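You operate a simulated robot arm through the tools that you are given. There is no shell and no other tool.

The job below is to be done with a simulated two-armed robot. You get a single attempt, and the scene is never put back.

## Task
Wrap carton 35 as its print says and switch the wrapper off.
Fine: it goes from the OUT mark onto the turntable; set the printed turns; one run. Set down upright: what you pick out.

Only the result counts: the job must be done as asked and must still hold three seconds after the hand-in. Knocking over, shifting, dropping, spilling or breaking anything else fails it.

## Robot
Two 6-joint arms with two-finger parallel grippers on one trunk, on a base that drives. Base frame: it is fixed to the floor where the robot stands at the start and does not move with it; the origin is under the middle of the robot, x ahead of it, y to its left, z up. Lengths are in m, angles in degrees, forces in N, time in s.
The left shoulder is at the start at [0.28, 0.185, 0.78], the right one opposite. With the tool pointing down near the work surface each hand reaches from about 0.5 to 0.92 m from the robot's upright axis, wherever it stands, measured 20 degrees to its own side. Places, roughly: slim carton [3.25, -0.75, 0.75]; tension dial [2.8, -1.2, 0.8]; top of the turntable [3, -0.9, 0.8]; turns dial [2.9, -1, 0.8]; wrap button [2.8, -0.9, 0.8]; wrapper switch [3, -1.1, 0.8]. Payload 1.57 kg a hand.
The TCP of each hand is the grasp point between the finger pads, 0.03 m short of the fingertips. In the tool frame z runs along the fingers and y along their closing line. The gripper opens to 0.08 m. The fingers are 0.017 m wide and 0.012 m thick; the gripper's body (0.04 by 0.082 m) begins 0.08 m behind the TCP.
Orientation is that of the tool frame in the base frame, as [roll, pitch, yaw] about the fixed x, y, z axes, in that order (R = Rz(yaw) Ry(pitch) Rx(roll)). With the fingers straight down and closing along the base's y, the tool's x points along the base's -x, its y along +y and its z along -z.

## Interface
- The arms move only by the tool servo_tool. It takes "left_rows", "right_rows" or both (then of equal length, played together; a hand with none holds still); each is a list of rows, each a list of 7 numbers: the gripper command, from -1 (shut) to 1 (fully open), values between in proportion, then the shift along the base's x, y, z in mm, then the turn, a rotation vector about the base's x, y, z in degrees. In form: [[gripper, tx, ty, tz, rx, ry, rz], ...]. A call has 1 to 20 rows; each row is the pose to reach, as a shift and turn from the pose commanded when the call began. Rows are played at 5 a second. More than 0.05 m and 8.6 degrees between two rows, or a gripper value outside its range, and nothing of the call is played. Where a pose cannot be reached the arm comes as near as it can. A force on the tool above 40 N (or 10 N above the force at the start of the call, whichever is more), or a blocked arm, ends the call early, and 0.2 s more pass. Each finger travels about 0.153 m/s and halts on what it meets, pressing with about 37 N; the grip force reading is that of the motor and also rises with nothing between the fingers. The clock runs only during rows and for 0.2 s after the last one: add rows that repeat a pose to give the fingers time. The reply holds the time, the measured pose of the TCP, the force on the tool along the base axes, the opening and the grip force, in the units named above and with some noise, with the torque about the TCP (base axes, N m) and any sound that the robot's microphone picked up.
- Cameras (640 x 400 px; columns grow to the right, rows downward): "scene" is now at [0.2382, -0.006, 1.2387]; the picture's right is [-0.06, -1.00, 0.00], its down [-0.62, 0.04, -0.78] and it looks along [0.78, -0.04, -0.63] (base axes); focal length 265 px, centre (320, 200). "left" rides on the left gripper at [0.072, 0.007, -0.122] in its tool frame; the picture's right is [-0.09, 1.00, 0.00], its down [-0.84, -0.08, -0.54] and it looks along [-0.54, -0.05, 0.84] (tool axes); focal length 238 px, centre (320, 200). "right" rides on the right gripper at [0.072, -0.007, -0.122] in its tool frame; the picture's right is [0.09, 1.00, 0.00], its down [-0.84, 0.08, -0.54] and it looks along [-0.54, 0.05, 0.84] (tool axes); focal length 238 px, centre (320, 200). There is no depth. A picture from a camera that has moved, and an enlarged one, comes with that camera's place and axes in the base frame and with its lens. The place of the scene camera against the robot may be out by one fixed shift of up to 0.012 m in any direction.
- snapshot(camera): a new picture of that camera. No time passes.
- move_column(by): slides the trunk up (or, below 0, down) by that many m; the arms and the scene camera ride with it, the base frame stays. It gives what a move gives, with no picture.
- drive_base(legs): drives the robot by 1 to 6 legs, each [ahead, turn to the left] in m and degrees, along the robot's own axes; the way and the turn of a leg run together, so that a leg with both is an arc; at most 1.5 m and 180 degrees a leg. The arms and the cameras ride along, it lands a little off, and it stops where it bumps. It gives what a move gives.
- aim_head(pan, tilt): turns the head with the scene camera to pan (to the left, within 86 degrees either way) and tilt (down, from -29 to 69), counted from straight ahead of the robot. It gives what a move gives.
- close_up(camera, box): a new picture of the part [left, top, right, bottom] of that camera's present view, enlarged. No time passes.
- finish_job(): hands the job in; it is judged then, once.

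Places have to be worked out from the pictures, the camera data and where the tool is seen. Open the grippers and draw the arms clear of the work before you hand the job in, unless the task says otherwise.

The tools are called after "Request:" as name(argument=value, ...) on one line, values as JSON. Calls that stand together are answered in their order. servo_tool: Moves the arms, as the interface text tells. Its arguments: {"type":"object","properties":{"left_rows":{"type":"array","items":{"type":"array","items":{"type":"number"}}},"right_rows":{"type":"array","items":{"type":"array","items":{"type":"number"}}}},"required":[]} The other tools are called the same way: move_column (by) slides the trunk up or down; drive_base (legs) drives the base; aim_head (pan, tilt) turns the head that bears the scene camera; snapshot (camera) takes a picture; close_up (camera, box) takes an enlarged picture of a part of a camera's view; finish_job () hands the job in.

At the start:

```text
time: 0.0
left_eef_pos: [0.5445, 0.2759, 0.9945]
left_ee_rot: [-180.0, 0.0, -179.9]
left_contact_force: [-0.8, -0.1, 0.0]
left_ft_torque: [0.0, 0.0, -0.02]
left_grip_width: 0.0798
left_grip_force: 0.1
right_eef_pos: [0.5424, -0.2763, 1.0109]
right_ee_rot: [179.9, 0.0, 180.0]
right_contact_force: [0.6, -0.9, -0.8]
right_ft_torque: [-0.02, 0.04, 0.05]
right_grip_width: 0.0799
right_grip_force: 0.0
trunk travel left (down, up): [-0.475, 0.515]
robot x, y, heading: [-0.0009, 0.0005, 0.1]
head pan, tilt: [-3.2, 38.7]
```

scene: 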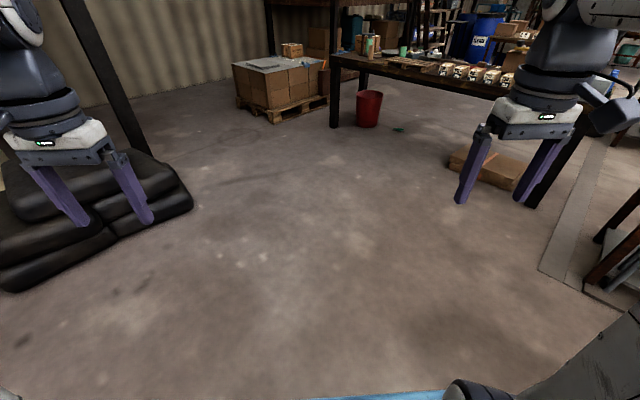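
right: 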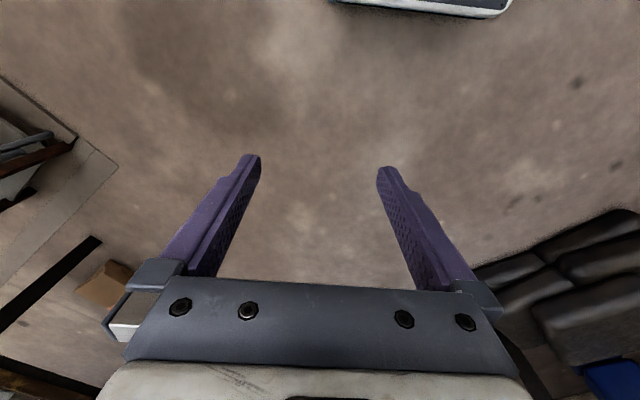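
left: 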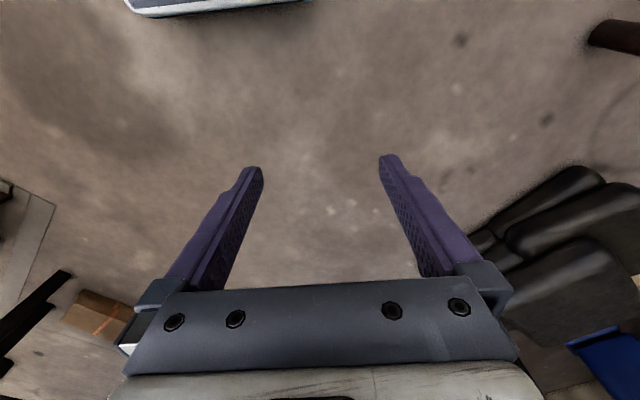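

The robot stands about 3 m from the bench; the first picture shows a long table ahead with small cartons on it. I will look up toward it first.

Request:
aim_head(pan=-17, tilt=10)

Request:
snapshot(camera="scene")

Request:
close_up(camera="scene", box=[200, 150, 440, 300])

```text
time: 0.9
left_eef_pos: [0.5431, 0.2771, 0.9924]
left_ee_rot: [179.9, 0.0, 180.0]
left_contact_force: [-0.7, -0.2, 0.7]
left_ft_torque: [-0.01, -0.04, 0.01]
left_grip_width: 0.0802
left_grip_force: 0.1
right_eef_pos: [0.5417, -0.2774, 1.0113]
right_ee_rot: [-179.9, -0.1, 180.0]
right_contact_force: [-0.5, -0.5, 0.1]
right_ft_torque: [0.0, 0.0, -0.02]
right_grip_width: 0.08
right_grip_force: 0.0
trunk travel left (down, up): [-0.475, 0.515]
robot x, y, heading: [-0.0001, -0.0019, -0.0]
head pan, tilt: [-17.0, 10.0]
```

```text
taken
camera scene: at [0.2414, -0.0284, 1.2844], right [-0.29, -0.96, 0.0], down [-0.17, 0.05, -0.98], along [0.94, -0.29, -0.17], focal length 265 px, centre (320, 200)
```

scene: 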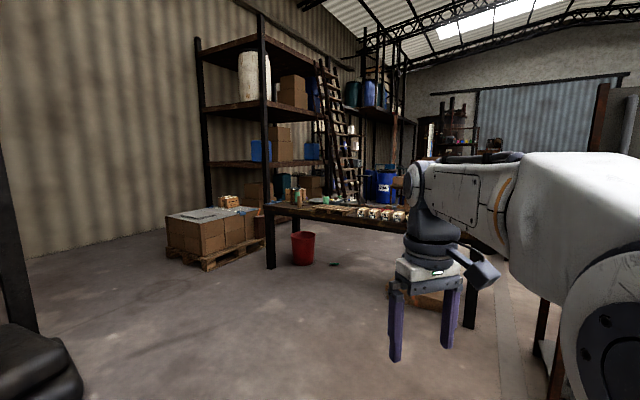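

```text
2.67 times, centred on (320, 225) of scene
camera zoom: at [0.2414, -0.0284, 1.2844], right [-0.29, -0.96, 0.0], down [-0.17, 0.05, -0.98], along [0.94, -0.29, -0.17], focal length 706 px, centre (320, 133)
```

zoom: 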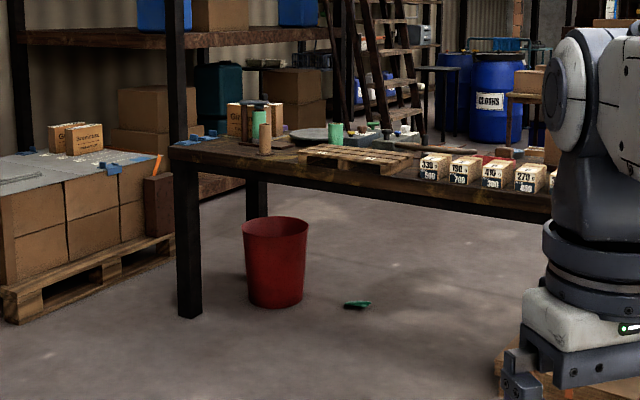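

The bench's front edge seems to run from about (3.15, -0.28) to (1.85, -1.2), so it faces about heading -55°. I will drive to about 1 m before its left half, turn to face it, and look again.

Request:
drive_base(legs=[[0, 6], [1.0, 0], [1.0, 0], [0, -61]])

Request:
aim_head(pan=0, tilt=25)

Request:
snapshot(camera="scene")

```text
time: 14.1
left_eef_pos: [2.5096, -0.0725, 0.994]
left_ee_rot: [-180.0, 0.0, 125.1]
left_contact_force: [0.2, 0.5, 0.2]
left_ft_torque: [-0.02, 0.0, 0.01]
left_grip_width: 0.0801
left_grip_force: 0.0
right_eef_pos: [2.0577, -0.3902, 1.01]
right_ee_rot: [179.9, 0.0, 125.2]
right_contact_force: [0.3, -0.1, -0.6]
right_ft_torque: [-0.03, -0.01, 0.0]
right_grip_width: 0.0798
right_grip_force: 0.1
trunk travel left (down, up): [-0.475, 0.515]
robot x, y, heading: [1.9723, 0.213, -54.7]
head pan, tilt: [-17.0, 10.0]
```

```text
time: 14.9
left_eef_pos: [2.5104, -0.073, 0.9927]
left_ee_rot: [-179.9, -0.1, 125.3]
left_contact_force: [-0.1, -0.3, -1.2]
left_ft_torque: [0.01, -0.01, -0.02]
left_grip_width: 0.0798
left_grip_force: 0.1
right_eef_pos: [2.0578, -0.3905, 1.0107]
right_ee_rot: [-180.0, 0.0, 125.2]
right_contact_force: [0.3, -0.1, 0.1]
right_ft_torque: [0.0, 0.01, 0.0]
right_grip_width: 0.0801
right_grip_force: 0.0
trunk travel left (down, up): [-0.475, 0.515]
robot x, y, heading: [1.9701, 0.2143, -54.9]
head pan, tilt: [0.0, 25.0]
```

```text
taken
camera scene: at [2.1087, 0.0046, 1.2602], right [-0.82, -0.57, 0.0], down [-0.24, 0.35, -0.91], along [0.52, -0.74, -0.42], focal length 265 px, centre (320, 200)
```

scene: 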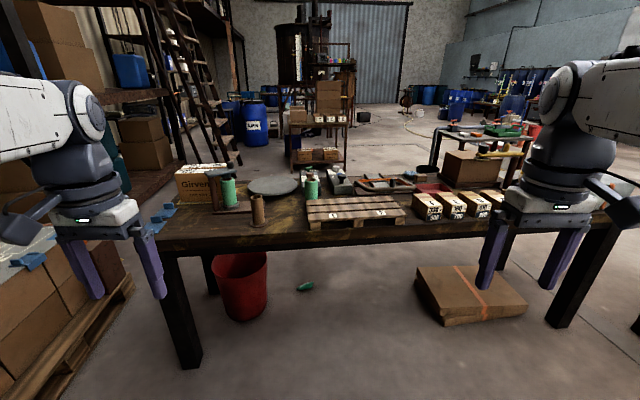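

The bench is square ahead with turntable, wooden rack, printed cartons. I zoom in on the parts of it.

Request:
close_up(camera="scene", box=[150, 140, 310, 240])

Request:
close_up(camera="scene", box=[290, 150, 450, 250])

Request:
close_up(camera="scene", box=[390, 120, 550, 220])

```text
4.00 times, centred on (230, 190) of scene
camera zoom: at [2.1087, 0.0046, 1.2602], right [-0.82, -0.57, 0.0], down [-0.24, 0.35, -0.91], along [0.52, -0.74, -0.42], focal length 1059 px, centre (680, 240)
```

zoom: 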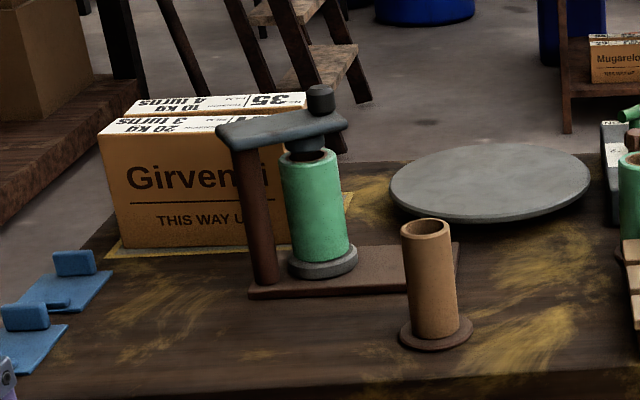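

```text
4.00 times, centred on (370, 200) of scene
camera zoom: at [2.1087, 0.0046, 1.2602], right [-0.82, -0.57, 0.0], down [-0.24, 0.35, -0.91], along [0.52, -0.74, -0.42], focal length 1059 px, centre (120, 200)
```

zoom: 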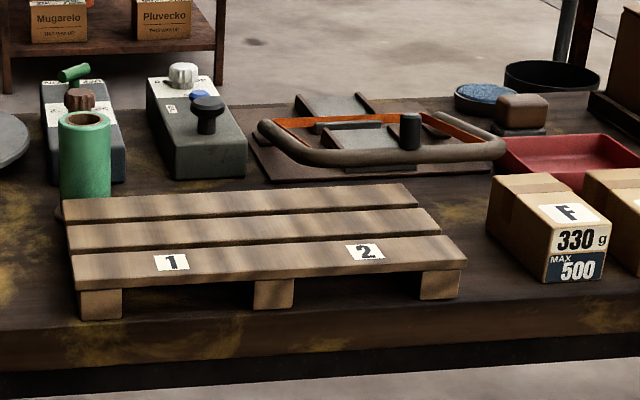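

```text
4.00 times, centred on (470, 170) of scene
camera zoom: at [2.1087, 0.0046, 1.2602], right [-0.82, -0.57, 0.0], down [-0.24, 0.35, -0.91], along [0.52, -0.74, -0.42], focal length 1059 px, centre (-280, 320)
```

zoom: 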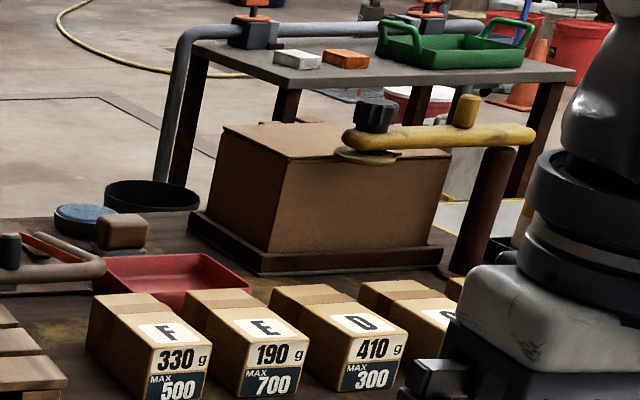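

The left end holds two printed cartons, a film/roll post, the turntable (round), a control row with green and brown parts, and numbered rack 1/2. I raise the trunk, square up to the bench (about heading -48°), go nearer and look down.

Request:
move_column(by=0.35)

Request:
drive_base(legs=[[0, 6.5], [0.5, 0]])

Request:
aim_head(pan=0, tilt=42)

Request:
snapshot(camera="scene")

```text
time: 18.3
left_eef_pos: [2.5095, -0.0718, 1.343]
left_ee_rot: [179.9, -0.1, 125.2]
left_contact_force: [0.8, 0.0, -0.2]
left_ft_torque: [0.01, 0.01, 0.04]
left_grip_width: 0.08
left_grip_force: 0.0
right_eef_pos: [2.0569, -0.3914, 1.3601]
right_ee_rot: [180.0, -0.1, 125.2]
right_contact_force: [0.0, -0.5, 0.5]
right_ft_torque: [-0.02, 0.0, 0.01]
right_grip_width: 0.08
right_grip_force: 0.1
trunk travel left (down, up): [-0.825, 0.165]
robot x, y, heading: [1.9722, 0.2109, -55.1]
head pan, tilt: [0.0, 25.0]
```

```text
time: 21.8
left_eef_pos: [2.8679, -0.3828, 1.3426]
left_ee_rot: [-179.9, 0.0, 131.6]
left_contact_force: [-0.6, -0.2, -0.1]
left_ft_torque: [-0.01, 0.0, -0.02]
left_grip_width: 0.0798
left_grip_force: 0.1
right_eef_pos: [2.4547, -0.7493, 1.3601]
right_ee_rot: [-179.9, 0.0, 131.6]
right_contact_force: [-0.5, -0.2, 0.5]
right_ft_torque: [0.0, -0.01, -0.01]
right_grip_width: 0.0799
right_grip_force: 0.1
trunk travel left (down, up): [-0.825, 0.165]
robot x, y, heading: [2.3027, -0.1606, -48.3]
head pan, tilt: [0.0, 25.0]
```

```text
time: 22.6
left_eef_pos: [2.8683, -0.3831, 1.3429]
left_ee_rot: [-180.0, 0.0, 131.5]
left_contact_force: [0.0, 0.0, -0.3]
left_ft_torque: [0.0, -0.03, 0.0]
left_grip_width: 0.0799
left_grip_force: 0.1
right_eef_pos: [2.455, -0.7488, 1.3614]
right_ee_rot: [-180.0, 0.0, 131.6]
right_contact_force: [0.2, 0.3, 0.7]
right_ft_torque: [0.02, -0.02, 0.01]
right_grip_width: 0.08
right_grip_force: 0.0
trunk travel left (down, up): [-0.825, 0.165]
robot x, y, heading: [2.3013, -0.1557, -48.4]
head pan, tilt: [0.0, 42.0]
```

```text
taken
camera scene: at [2.4556, -0.3436, 1.5839], right [-0.75, -0.66, 0.0], down [-0.44, 0.5, -0.74], along [0.49, -0.56, -0.67], focal length 265 px, centre (320, 200)
```

scene: 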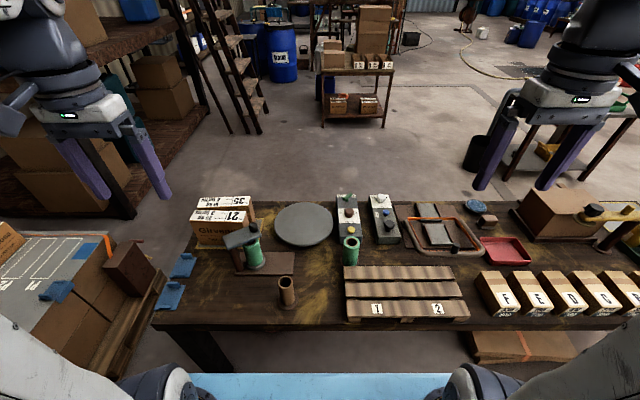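

Request:
close_up(camera="scene", box=[160, 180, 288, 260])

Request:
close_up(camera="scene", box=[320, 180, 416, 240])

Request:
close_up(camera="scene", box=[150, 180, 390, 330])

Request:
close_up(camera="scene", box=[384, 180, 512, 260])

```text
5.00 times, centred on (224, 220) of scene
camera zoom: at [2.4556, -0.3436, 1.5839], right [-0.75, -0.66, 0.0], down [-0.44, 0.5, -0.74], along [0.49, -0.56, -0.67], focal length 1323 px, centre (800, 100)
```

zoom: 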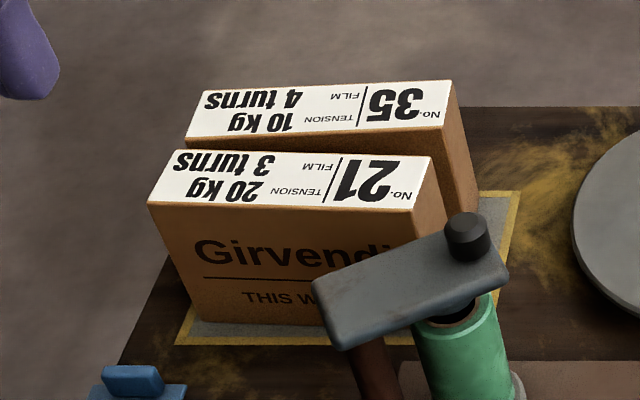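

```text
6.67 times, centred on (368, 210) of scene
camera zoom: at [2.4556, -0.3436, 1.5839], right [-0.75, -0.66, 0.0], down [-0.44, 0.5, -0.74], along [0.49, -0.56, -0.67], focal length 1764 px, centre (0, 133)
```

zoom: 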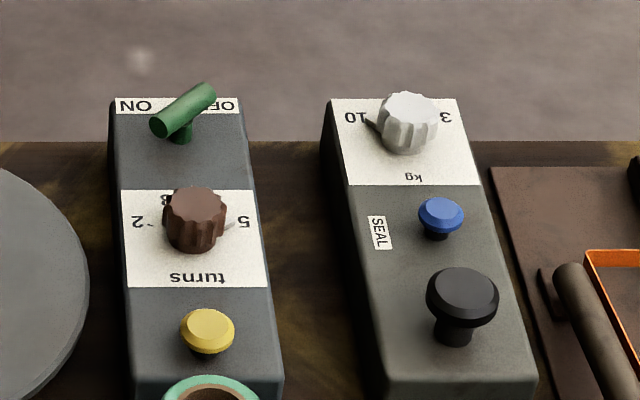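

```text
2.67 times, centred on (270, 255) of scene
camera zoom: at [2.4556, -0.3436, 1.5839], right [-0.75, -0.66, 0.0], down [-0.44, 0.5, -0.74], along [0.49, -0.56, -0.67], focal length 706 px, centre (453, 53)
```

zoom: 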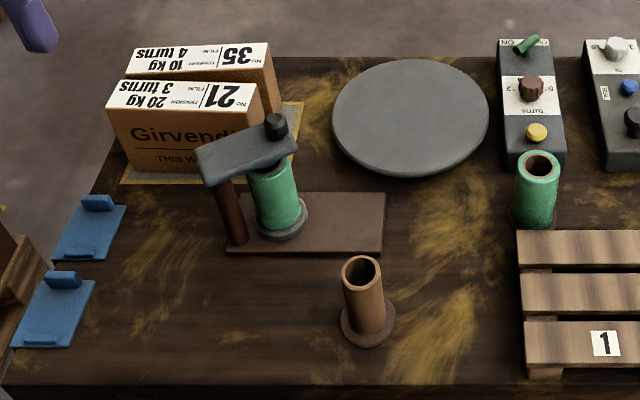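

```text
5.00 times, centred on (448, 220) of scene
camera zoom: at [2.4556, -0.3436, 1.5839], right [-0.75, -0.66, 0.0], down [-0.44, 0.5, -0.74], along [0.49, -0.56, -0.67], focal length 1323 px, centre (-320, 100)
```

zoom: 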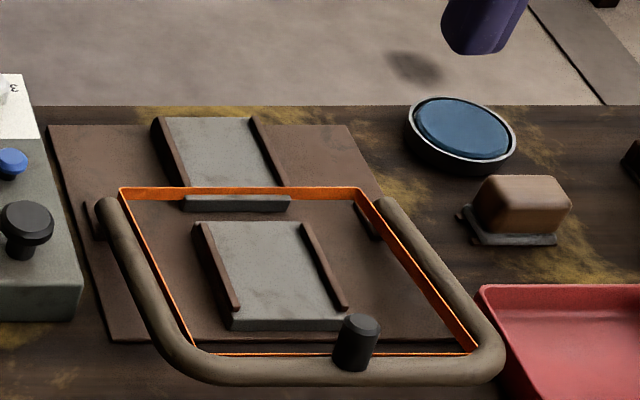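

The print of carton 35 (rear one) reads "FILM 4 turns, TENSION 10 kg"; the wrapper box has switch (ON/OFF), turns dial (2–5) and yellow button, while the tension dial sits on the strapper. I now look down to judge how the base stands to the bench, the bin and the legs.

Request:
aim_head(pan=0, tilt=69)

Request:
snapshot(camera="scene")

Request:
snapshot(camera="left")

Request:
snapshot(camera="right")

```text
time: 23.5
left_eef_pos: [2.8686, -0.383, 1.3431]
left_ee_rot: [179.9, 0.0, 131.6]
left_contact_force: [-1.0, 0.0, -0.2]
left_ft_torque: [-0.02, 0.01, 0.01]
left_grip_width: 0.0802
left_grip_force: 0.1
right_eef_pos: [2.4545, -0.7495, 1.3614]
right_ee_rot: [-180.0, -0.1, 131.5]
right_contact_force: [0.3, 0.3, 0.9]
right_ft_torque: [0.0, 0.0, -0.02]
right_grip_width: 0.08
right_grip_force: 0.1
trunk travel left (down, up): [-0.825, 0.165]
robot x, y, heading: [2.3014, -0.1609, -48.3]
head pan, tilt: [0.0, 68.8]
```

```text
taken
camera scene: at [2.4372, -0.3229, 1.5507], right [-0.75, -0.66, 0.0], down [-0.62, 0.7, -0.36], along [0.24, -0.27, -0.93], focal length 265 px, centre (320, 200)
```

scene: 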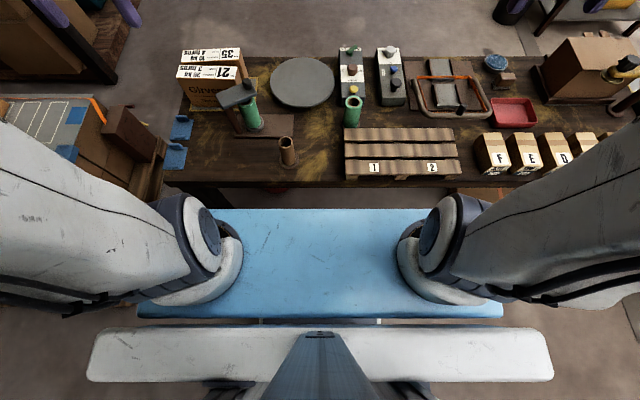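

```text
taken
camera left: at [2.8257, -0.3247, 1.4659], right [0.81, 0.59, 0.0], down [0.5, -0.68, 0.54], along [0.32, -0.44, -0.84], focal length 238 px, centre (320, 200)
```

left: 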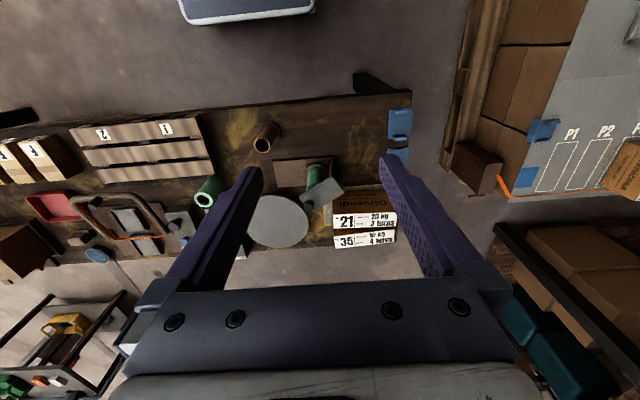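

```text
taken
camera right: at [2.4024, -0.6992, 1.4844], right [0.68, 0.73, 0.0], down [0.61, -0.57, 0.54], along [0.4, -0.37, -0.84], focal length 238 px, centre (320, 200)
```

right: 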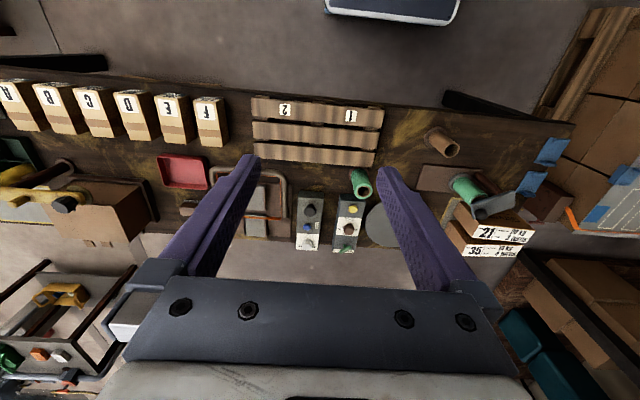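

The base front is about 0.34 m from the axis, the bench edge about 0.61 m ahead, and the bin far enough under it. I advance 0.27 m with the trunk raised, then look from the head at a middling tilt.

Request:
drive_base(legs=[[0.27, 0]])

Request:
aim_head(pan=10, tilt=50)

Request:
snapshot(camera="scene")

Request:
snapshot(camera="left")

Request:
snapshot(camera="right")

```text
time: 25.4
left_eef_pos: [3.0511, -0.5896, 1.344]
left_ee_rot: [-180.0, 0.0, 131.6]
left_contact_force: [0.2, -0.1, -0.3]
left_ft_torque: [-0.05, -0.01, 0.01]
left_grip_width: 0.0799
left_grip_force: 0.0
right_eef_pos: [2.6368, -0.9546, 1.3606]
right_ee_rot: [180.0, 0.1, 131.7]
right_contact_force: [1.2, 0.6, -0.8]
right_ft_torque: [0.01, -0.01, -0.02]
right_grip_width: 0.08
right_grip_force: 0.1
trunk travel left (down, up): [-0.825, 0.165]
robot x, y, heading: [2.4814, -0.3665, -48.5]
head pan, tilt: [0.0, 68.8]
```

```text
time: 26.2
left_eef_pos: [3.0511, -0.5883, 1.343]
left_ee_rot: [179.9, 0.0, 131.6]
left_contact_force: [0.0, -0.1, -0.3]
left_ft_torque: [0.02, 0.02, -0.01]
left_grip_width: 0.08
left_grip_force: 0.0
right_eef_pos: [2.6355, -0.9556, 1.3607]
right_ee_rot: [-180.0, 0.1, 131.7]
right_contact_force: [-0.5, 0.1, 0.0]
right_ft_torque: [0.03, -0.02, -0.01]
right_grip_width: 0.0799
right_grip_force: 0.0
trunk travel left (down, up): [-0.825, 0.165]
robot x, y, heading: [2.4832, -0.3675, -48.7]
head pan, tilt: [10.0, 50.0]
```

```text
taken
camera scene: at [2.6422, -0.5345, 1.5725], right [-0.62, -0.78, 0.0], down [-0.6, 0.48, -0.64], along [0.5, -0.4, -0.77], focal length 265 px, centre (320, 200)
```

scene: 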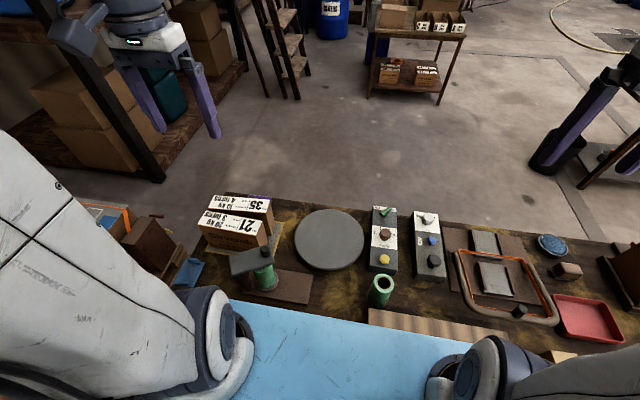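

```text
taken
camera left: at [3.0077, -0.5307, 1.4658], right [0.81, 0.59, 0.0], down [0.5, -0.68, 0.54], along [0.32, -0.44, -0.84], focal length 238 px, centre (320, 200)
```

left: 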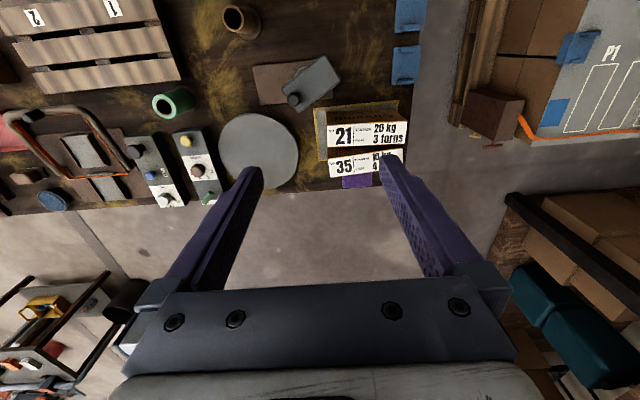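

```text
taken
camera right: at [2.5841, -0.9048, 1.4844], right [0.68, 0.73, 0.0], down [0.61, -0.57, 0.54], along [0.4, -0.37, -0.84], focal length 238 px, centre (320, 200)
```

right: 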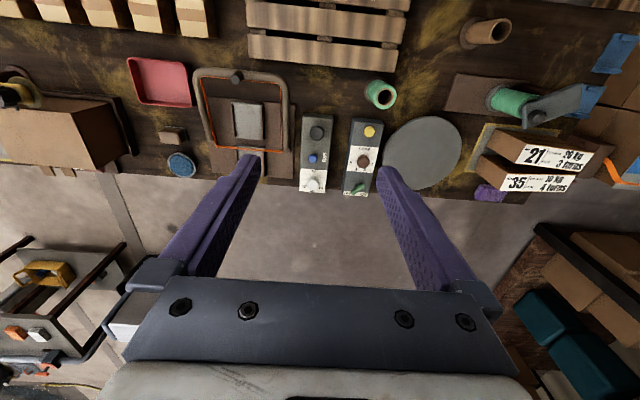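

Something purple lies behind carton 35. I enlarge the carton area in the left and scene cameras and the control box in the right one.

Request:
close_up(camera="left", box=[290, 80, 450, 200])

Request:
close_up(camera="scene", box=[180, 180, 308, 260])

Request:
close_up(camera="right", box=[290, 100, 418, 200])

Request:
close_up(camera="scene", box=[352, 190, 448, 280])

```text
3.33 times, centred on (370, 140) of left
camera zoom: at [3.0077, -0.5307, 1.4658], right [0.81, 0.59, 0.0], down [0.5, -0.68, 0.54], along [0.32, -0.44, -0.84], focal length 794 px, centre (153, 400)
```

zoom: 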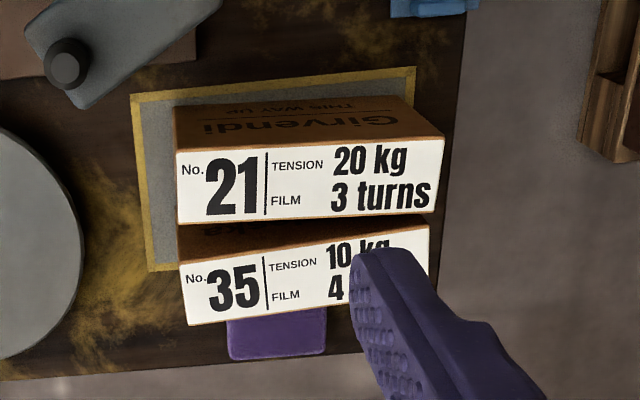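

```text
5.00 times, centred on (244, 220) of scene
camera zoom: at [2.6422, -0.5345, 1.5725], right [-0.62, -0.78, 0.0], down [-0.6, 0.48, -0.64], along [0.5, -0.4, -0.77], focal length 1323 px, centre (700, 100)
```

zoom: 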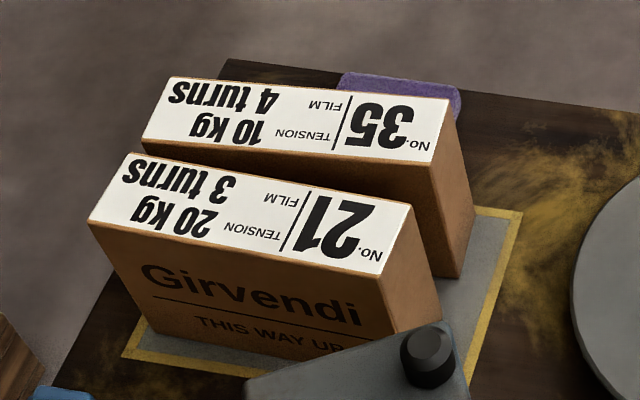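

```text
4.00 times, centred on (354, 150) of right
camera zoom: at [2.5841, -0.9048, 1.4844], right [0.68, 0.73, 0.0], down [0.61, -0.57, 0.54], along [0.4, -0.37, -0.84], focal length 953 px, centre (184, 400)
```

zoom: 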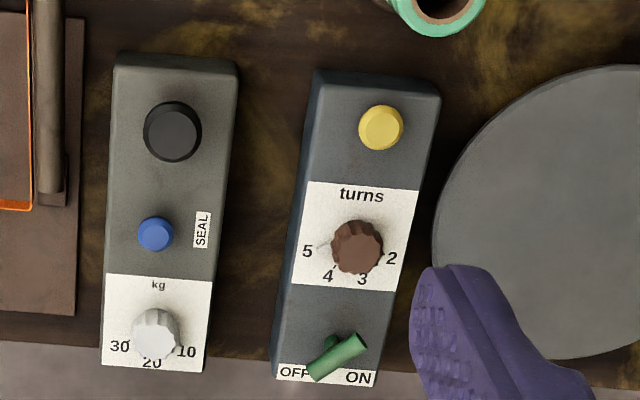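

```text
4.44 times, centred on (400, 235) of scene
camera zoom: at [2.6422, -0.5345, 1.5725], right [-0.62, -0.78, 0.0], down [-0.6, 0.48, -0.64], along [0.5, -0.4, -0.77], focal length 1176 px, centre (-36, 44)
```

zoom: 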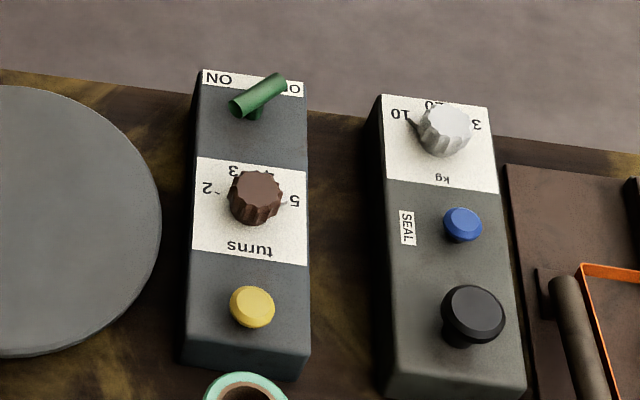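

From the two views I judge bench top z≈0.72, carton tops ≈0.86, carton 35 about 0.2 × 0.057 with a wedge gap (≈36 → 11 mm) to carton 21, and the turns dial near (2.88, -1.007, 0.826). I bring the right hand down before the control box for a closer look.

Request:
servo_tool(right_rows=[[1, 15, 2, -33, 0, 0, 0], [1, 30, 4, -66, 0, 0, 0], [1, 45, 6, -99, 0, 0, 0], [1, 60, 8, -132, 0, 0, 0], [1, 75, 9, -165, 0, 0, 0], [1, 90, 11, -198, 0, 0, 0], [1, 105, 13, -231, 0, 0, 0], [1, 120, 15, -264, 0, 0, 0], [1, 135, 16, -297, 0, 0, 0], [1, 150, 18, -330, 0, 0, 0], [1, 165, 20, -363, 0, 0, 0], [1, 180, 21, -396, 0, 0, 0]])

Request:
snapshot(camera="right")

Request:
close_up(camera="right", box=[240, 80, 400, 200])

```text
time: 28.8
left_eef_pos: [3.0508, -0.5884, 1.343]
left_ee_rot: [179.9, 0.0, 131.5]
left_contact_force: [-1.0, 0.0, -0.9]
left_ft_torque: [-0.02, 0.01, -0.01]
left_grip_width: 0.0799
left_grip_force: 0.1
right_eef_pos: [2.8167, -0.9359, 0.9636]
right_ee_rot: [180.0, 0.0, 131.6]
right_contact_force: [0.4, 0.6, -0.5]
right_ft_torque: [-0.02, 0.04, 0.04]
right_grip_width: 0.0799
right_grip_force: 0.1
trunk travel left (down, up): [-0.825, 0.165]
robot x, y, heading: [2.487, -0.3641, -48.6]
head pan, tilt: [10.0, 50.0]
```

```text
taken
camera right: at [2.7641, -0.8843, 1.0876], right [0.68, 0.73, 0.0], down [0.61, -0.57, 0.54], along [0.4, -0.37, -0.84], focal length 238 px, centre (320, 200)
```

right: 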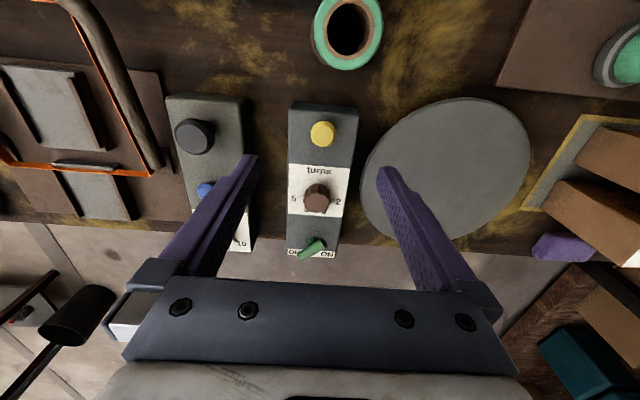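

```text
3.33 times, centred on (320, 140) of right
camera zoom: at [2.7641, -0.8843, 1.0876], right [0.68, 0.73, 0.0], down [0.61, -0.57, 0.54], along [0.4, -0.37, -0.84], focal length 794 px, centre (320, 400)
```

zoom: 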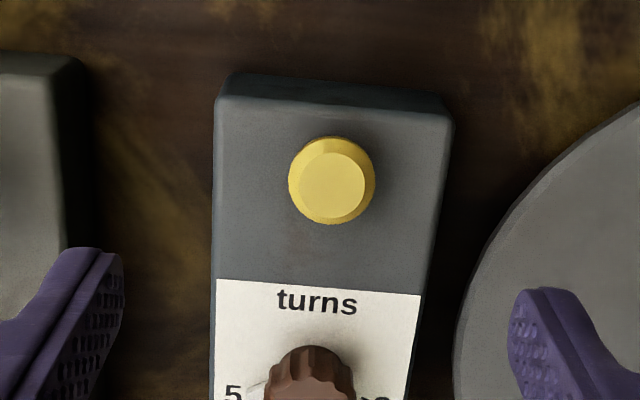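

Request:
close_up(camera="right", box=[270, 155, 370, 275])

Request:
close_up(camera="scene", box=[360, 195, 410, 255])

```text
3.33 times, centred on (320, 215) of right
camera zoom: at [2.7641, -0.8843, 1.0876], right [0.68, 0.73, 0.0], down [0.61, -0.57, 0.54], along [0.4, -0.37, -0.84], focal length 794 px, centre (320, 150)
```

zoom: 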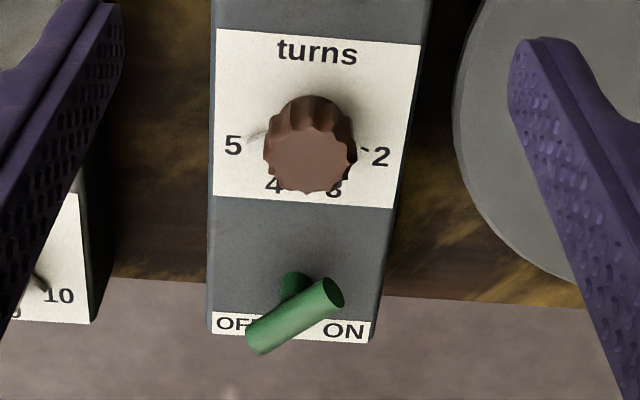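

```text
6.67 times, centred on (385, 225) of scene
camera zoom: at [2.6422, -0.5344, 1.5726], right [-0.62, -0.78, 0.0], down [-0.6, 0.48, -0.64], along [0.5, -0.4, -0.77], focal length 1764 px, centre (-113, 33)
```

zoom: 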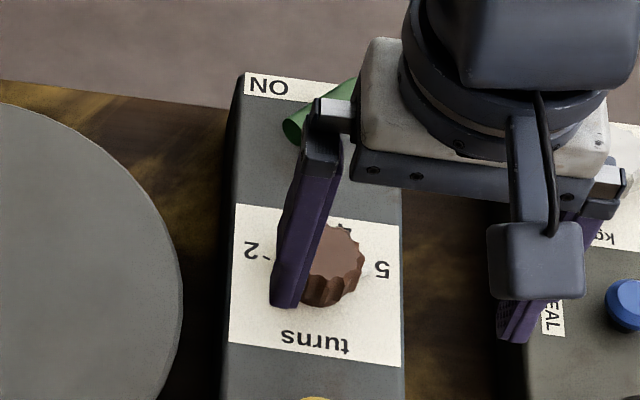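

The dial's pointer is not clear yet (a pale mark near 5), and the green bar's deep end seems to lie by OFF. I move the right hand above the dial, tips still clear, for a close look.

Request:
servo_tool(right_rows=[[1, 23, -23, -15, 0, 0, 0], [1, 46, -46, -30, 0, 0, 0], [1, 60, -62, -45, 0, 0, 0], [1, 68, -69, -60, 0, 0, 0]])

Request:
snapshot(camera="right")

Request:
close_up(camera="right", box=[260, 130, 390, 230])

Request:
close_up(camera="right", box=[240, 180, 400, 290])

```text
time: 29.8
left_eef_pos: [3.0494, -0.5893, 1.3426]
left_ee_rot: [-180.0, 0.1, 131.6]
left_contact_force: [0.7, -0.2, -0.6]
left_ft_torque: [0.02, -0.01, 0.02]
left_grip_width: 0.0803
left_grip_force: 0.0
right_eef_pos: [2.8847, -1.0035, 0.9044]
right_ee_rot: [180.0, -0.1, 131.5]
right_contact_force: [0.0, -0.1, -0.8]
right_ft_torque: [-0.02, 0.01, 0.02]
right_grip_width: 0.08
right_grip_force: 0.1
trunk travel left (down, up): [-0.825, 0.165]
robot x, y, heading: [2.4839, -0.3644, -48.6]
head pan, tilt: [10.0, 50.0]
```

```text
taken
camera right: at [2.8322, -0.9529, 1.0281], right [0.68, 0.73, 0.0], down [0.61, -0.57, 0.54], along [0.4, -0.37, -0.84], focal length 238 px, centre (320, 200)
```

right: 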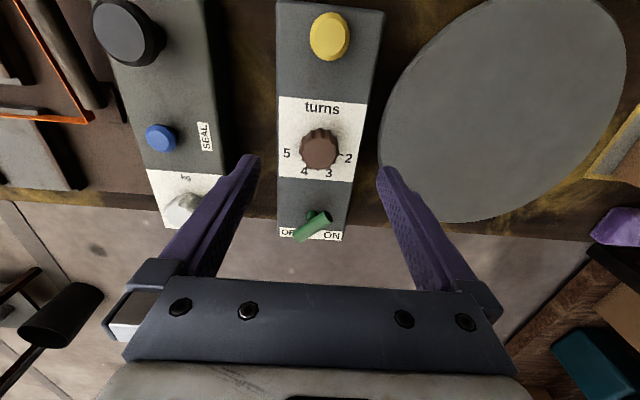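

```text
4.00 times, centred on (325, 180) of right
camera zoom: at [2.8322, -0.9529, 1.0281], right [0.68, 0.73, 0.0], down [0.61, -0.57, 0.54], along [0.4, -0.37, -0.84], focal length 953 px, centre (300, 280)
```

zoom: 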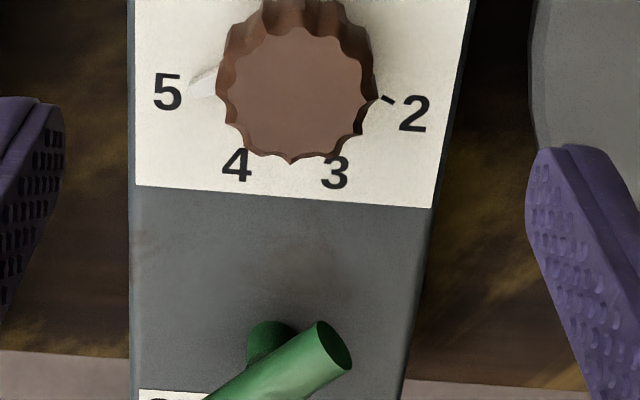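

```text
3.64 times, centred on (320, 235) of right
camera zoom: at [2.8322, -0.9529, 1.0281], right [0.68, 0.73, 0.0], down [0.61, -0.57, 0.54], along [0.4, -0.37, -0.84], focal length 867 px, centre (320, 73)
```

zoom: 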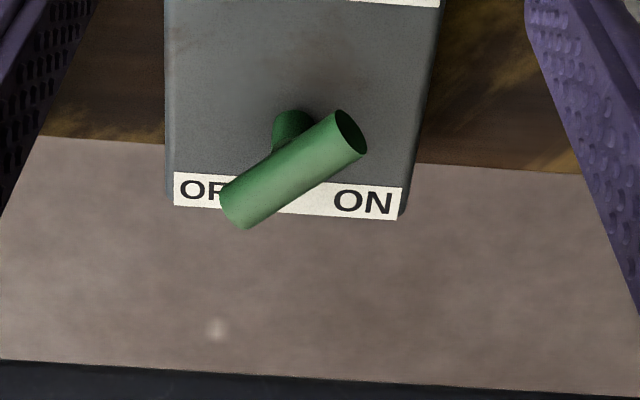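

The white pointer under the dial points at 5 (labels 45° apart: 4 is 45° counter-clockwise seen from above), and the green T-bar's deep end points at OFF. Now I clear the right hand up and back, and bring the left hand over carton 35, turned so the fingers close across its thickness.

Request:
servo_tool(left_rows=[[1, 18, -7, -20, 0, 0, -7.2], [1, 36, -14, -40, 0, 0, -14.3], [1, 54, -22, -61, 0, 0, -21.5], [1, 72, -29, -81, 0, 0, -28.7], [1, 90, -36, -101, 0, 0, -35.8], [1, 109, -43, -121, 0, 0, -43], [1, 127, -50, -142, 0, 0, -50.2], [1, 145, -57, -162, 0, 0, -57.3], [1, 163, -65, -182, 0, 0, -64.5], [1, 181, -72, -202, 0, 0, -71.7], [1, 199, -79, -223, 0, 0, -78.8], [1, 217, -86, -243, 0, 0, -86]], right_rows=[[1, 0, 0, 30, 0, 0, 0], [1, 0, 0, 60, 0, 0, 0], [1, 0, 0, 90, 0, 0, 0], [1, 0, 0, 120, 0, 0, 0], [1, 0, 0, 155, 0, 0, 0], [1, -20, 5, 190, 0, 0, 0], [1, -45, 10, 220, 0, 0, 0], [1, -70, 17, 245, 0, 0, 0], [1, -97, 25, 265, 0, 0, 0], [1, -123, 32, 280, 0, 0, 0], [1, -150, 40, 290, 0, 0, 0], [1, -175, 46, 300, 0, 0, 0]])

Request:
snapshot(camera="left")

Request:
snapshot(camera="scene")

```text
time: 32.4
left_eef_pos: [3.269, -0.6736, 1.0996]
left_ee_rot: [-180.0, -0.1, 45.5]
left_contact_force: [0.4, -0.2, -0.7]
left_ft_torque: [0.03, 0.0, 0.03]
left_grip_width: 0.0798
left_grip_force: 0.1
right_eef_pos: [2.7089, -0.957, 1.2044]
right_ee_rot: [180.0, 0.1, 131.6]
right_contact_force: [0.8, -0.4, -0.6]
right_ft_torque: [0.02, 0.0, 0.04]
right_grip_width: 0.08
right_grip_force: 0.0
trunk travel left (down, up): [-0.825, 0.165]
robot x, y, heading: [2.4883, -0.3651, -48.6]
head pan, tilt: [10.0, 50.0]
```

```text
taken
camera left: at [3.3231, -0.6282, 1.222], right [0.65, -0.76, 0.0], down [-0.64, -0.54, 0.54], along [-0.41, -0.35, -0.84], focal length 238 px, centre (320, 200)
```

left: 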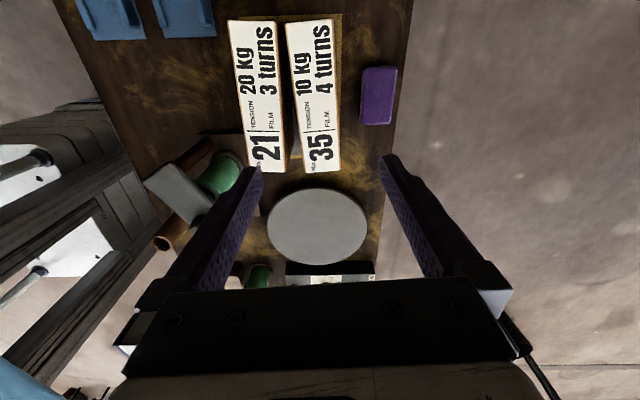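

```text
taken
camera scene: at [2.6424, -0.5344, 1.5726], right [-0.62, -0.78, 0.0], down [-0.6, 0.48, -0.64], along [0.5, -0.4, -0.77], focal length 265 px, centre (320, 200)
```

scene: 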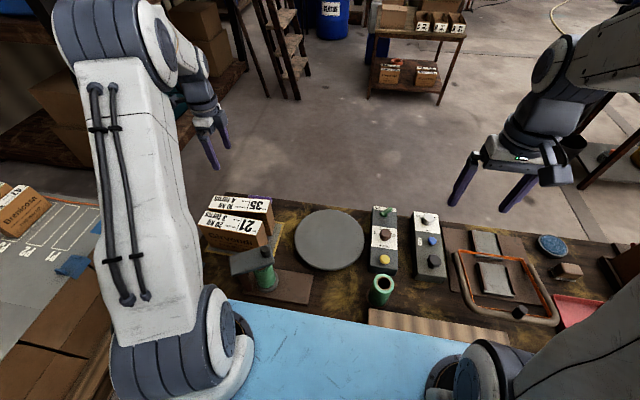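

The left hand stands over the cartons; the purple block is separate from carton 35. I enlarge the cartons from this view.

Request:
close_up(camera="left", box=[210, 5, 410, 185])

Request:
close_up(camera="scene", box=[180, 180, 308, 260])

```text
2.22 times, centred on (310, 95) of left
camera zoom: at [3.3231, -0.6282, 1.222], right [0.65, -0.76, 0.0], down [-0.64, -0.54, 0.54], along [-0.41, -0.35, -0.84], focal length 530 px, centre (342, 433)
```

zoom: 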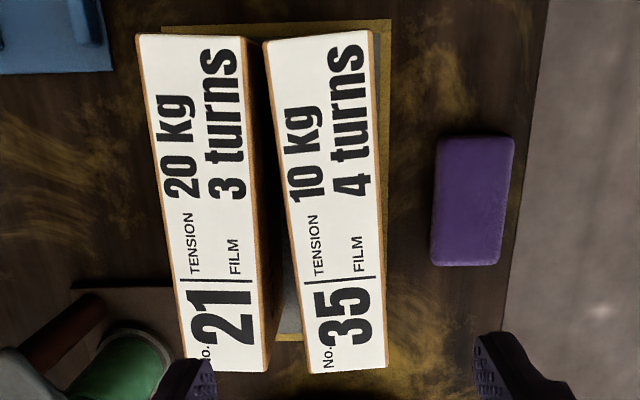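

```text
5.00 times, centred on (244, 220) of scene
camera zoom: at [2.6424, -0.5344, 1.5726], right [-0.62, -0.78, 0.0], down [-0.6, 0.48, -0.64], along [0.5, -0.4, -0.77], focal length 1323 px, centre (700, 100)
```

zoom: 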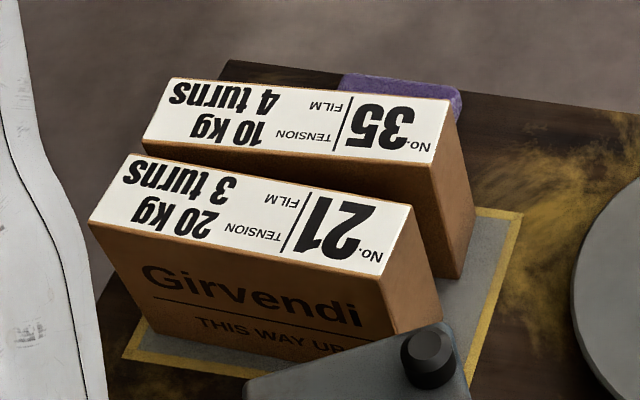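

Carton 35's long axis lies at 45.6° (hand yaw 45.5°), its centre about 5 mm nearer the robot than the hand, and the gap at the middle is ≈20 mm. I set the opening to about 68 mm, go 12 mm toward the wide end and lower to 9 cm above the top to check again.

Request:
servo_tool(left_rows=[[0.7, -4, -2, -38, 0, 0, 0], [0.7, -8, -5, -75, 0, 0, 0], [0.7, -12, -7, -113, 0, 0, 0], [0.7, -15.5, -9, -150, 0, 0, 0], [0.7, -15.5, -9, -150, 0, 0, 0]])

Request:
snapshot(camera="left")

Request:
close_up(camera="scene", box=[180, 140, 308, 260])

```text
time: 33.6
left_eef_pos: [3.2534, -0.6831, 0.9488]
left_ee_rot: [179.9, 0.0, 45.7]
left_contact_force: [-0.5, -0.2, -0.5]
left_ft_torque: [0.01, 0.0, 0.0]
left_grip_width: 0.068
left_grip_force: 0.0
right_eef_pos: [2.7101, -0.9564, 1.2049]
right_ee_rot: [179.9, 0.0, 131.7]
right_contact_force: [0.1, -0.1, -0.2]
right_ft_torque: [0.01, -0.02, 0.02]
right_grip_width: 0.08
right_grip_force: 0.2
trunk travel left (down, up): [-0.825, 0.165]
robot x, y, heading: [2.4794, -0.3677, -48.5]
head pan, tilt: [10.0, 50.0]
```

```text
taken
camera left: at [3.3078, -0.6371, 1.0719], right [0.65, -0.76, 0.0], down [-0.64, -0.54, 0.54], along [-0.41, -0.35, -0.84], focal length 238 px, centre (320, 200)
```

left: 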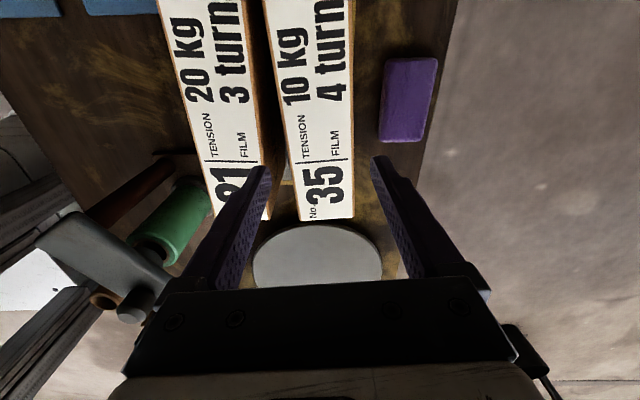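

```text
3.33 times, centred on (244, 200) of scene
camera zoom: at [2.6425, -0.5346, 1.5726], right [-0.62, -0.78, 0.0], down [-0.6, 0.48, -0.64], along [0.5, -0.4, -0.77], focal length 882 px, centre (573, 200)
```

zoom: 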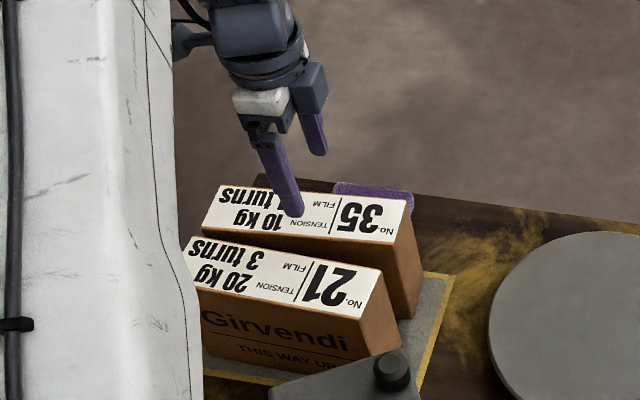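

I enlarge this view to measure the carton edges against the fingers.

Request:
close_up(camera="left", box=[200, 60, 420, 235])

```text
2.29 times, centred on (310, 148) of left
camera zoom: at [3.3078, -0.6371, 1.0719], right [0.65, -0.76, 0.0], down [-0.64, -0.54, 0.54], along [-0.41, -0.35, -0.84], focal length 545 px, centre (343, 320)
```

zoom: 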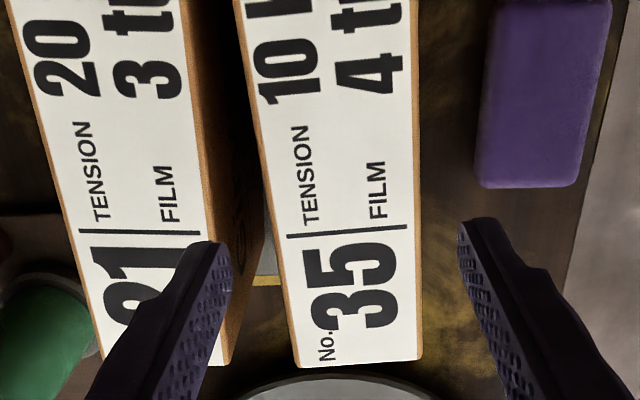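

Carton 35's top is at z≈0.867, thickness ≈57 mm, and the hand is laterally centred on it within a millimetre with ≈5 mm either side of the front finger. I lower straight down to z≈0.822.

Request:
servo_tool(left_rows=[[0.7, 1, 1, -25, 0, 0, 0], [0.7, 2, 2, -50, 0, 0, 0], [0.7, 2, 2, -70, 0, 0, 0], [0.7, 2, 2, -85, 0, 0, 0], [0.7, 2, 2, -100, 0, 0, 0], [0.7, 2, 2, -114, 0, 0, 0], [0.7, 2, 2, -127, 0, 0, 0]])

Request:
snapshot(camera="left")

Request:
close_up(camera="scene", box=[180, 140, 308, 260])

```text
time: 35.2
left_eef_pos: [3.2538, -0.6819, 0.8233]
left_ee_rot: [179.9, 0.0, 45.6]
left_contact_force: [-0.6, -0.2, -0.7]
left_ft_torque: [0.04, -0.03, 0.0]
left_grip_width: 0.0679
left_grip_force: 0.0
right_eef_pos: [2.7096, -0.9568, 1.2047]
right_ee_rot: [180.0, 0.0, 131.6]
right_contact_force: [-0.8, -0.4, 0.1]
right_ft_torque: [0.02, 0.01, 0.0]
right_grip_width: 0.0798
right_grip_force: 0.1
trunk travel left (down, up): [-0.825, 0.165]
robot x, y, heading: [2.483, -0.3685, -48.5]
head pan, tilt: [10.0, 50.0]
```

```text
taken
camera left: at [3.3089, -0.6352, 0.9461], right [0.65, -0.76, 0.0], down [-0.64, -0.54, 0.54], along [-0.41, -0.35, -0.84], focal length 238 px, centre (320, 200)
```

left: 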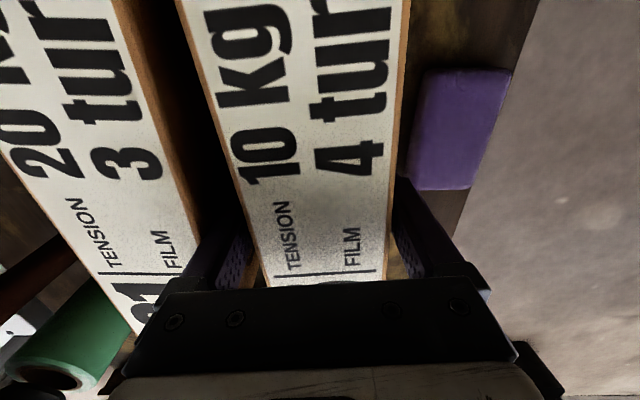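

```text
3.33 times, centred on (244, 200) of scene
camera zoom: at [2.6423, -0.5345, 1.5726], right [-0.62, -0.78, 0.0], down [-0.6, 0.48, -0.64], along [0.5, -0.4, -0.77], focal length 882 px, centre (573, 200)
```

zoom: 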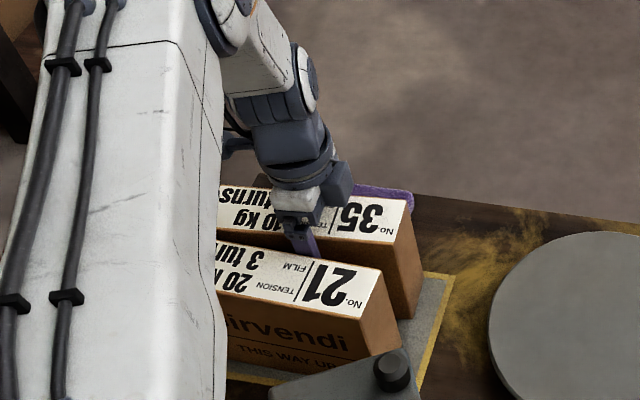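

The fingers straddle carton 35 with no contact. I close the gripper and give the fingers time.

Request:
servo_tool(left_rows=[[-1, 0, 0, 0, 0, 0, 0], [-1, 0, 0, 0, 0, 0, 0], [-1, 0, 0, 0, 0, 0, 0]])

```text
time: 36.0
left_eef_pos: [3.2538, -0.6812, 0.8232]
left_ee_rot: [-180.0, -0.1, 45.6]
left_contact_force: [0.4, -1.3, -0.7]
left_ft_torque: [0.05, 0.01, -0.05]
left_grip_width: 0.0599
left_grip_force: 37.4
right_eef_pos: [2.7094, -0.9564, 1.2049]
right_ee_rot: [180.0, 0.0, 131.5]
right_contact_force: [-0.1, 0.1, 0.6]
right_ft_torque: [0.04, 0.01, -0.01]
right_grip_width: 0.0798
right_grip_force: 0.1
trunk travel left (down, up): [-0.825, 0.165]
robot x, y, heading: [2.4855, -0.3664, -48.3]
head pan, tilt: [10.0, 50.0]
```

Gripped at 60 mm with 37 N. I lift straight up in small steps and read the weight.

Request:
servo_tool(left_rows=[[-1, 0, 0, 5, 0, 0, 0], [-1, 0, 0, 12, 0, 0, 0], [-1, 0, 0, 25, 0, 0, 0], [-1, 0, 0, 25, 0, 0, 0]])

Request:
snapshot(camera="left")

Request:
close_up(camera="scene", box=[180, 140, 308, 260])

```text
time: 37.0
left_eef_pos: [3.2545, -0.6809, 0.8486]
left_ee_rot: [-179.9, 0.0, 45.6]
left_contact_force: [1.0, -0.7, -6.1]
left_ft_torque: [-0.07, 0.03, 0.02]
left_grip_width: 0.0604
left_grip_force: 37.1
right_eef_pos: [2.7096, -0.957, 1.2029]
right_ee_rot: [-179.9, 0.0, 131.6]
right_contact_force: [0.3, 0.0, -0.5]
right_ft_torque: [0.01, 0.0, -0.01]
right_grip_width: 0.0799
right_grip_force: 0.1
trunk travel left (down, up): [-0.825, 0.165]
robot x, y, heading: [2.4843, -0.3648, -48.6]
head pan, tilt: [10.0, 50.0]
```

```text
taken
camera left: at [3.3089, -0.635, 0.9708], right [0.65, -0.76, 0.0], down [-0.64, -0.54, 0.54], along [-0.41, -0.35, -0.84], focal length 238 px, centre (320, 200)
```

left: 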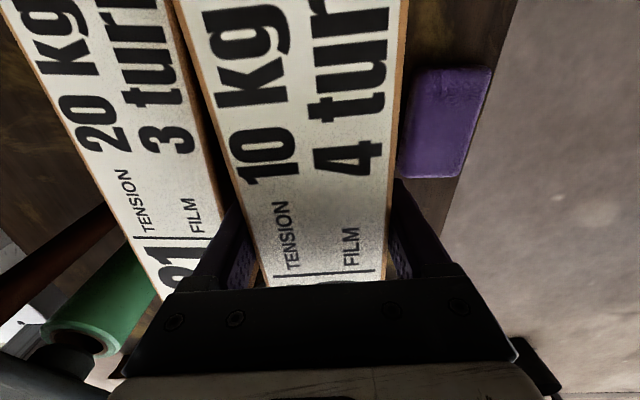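

```text
3.33 times, centred on (244, 200) of scene
camera zoom: at [2.6425, -0.5345, 1.5726], right [-0.62, -0.78, 0.0], down [-0.6, 0.48, -0.64], along [0.5, -0.4, -0.77], focal length 882 px, centre (573, 200)
```

zoom: 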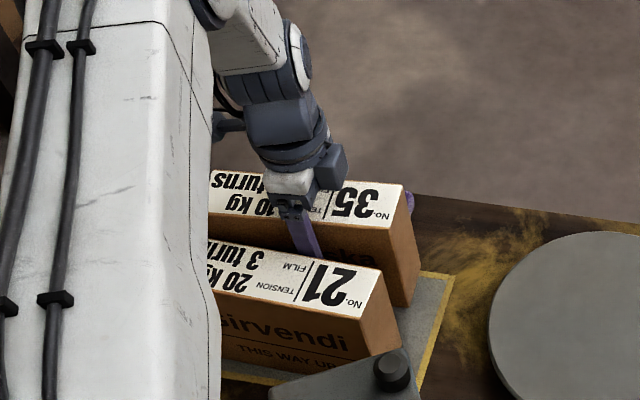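

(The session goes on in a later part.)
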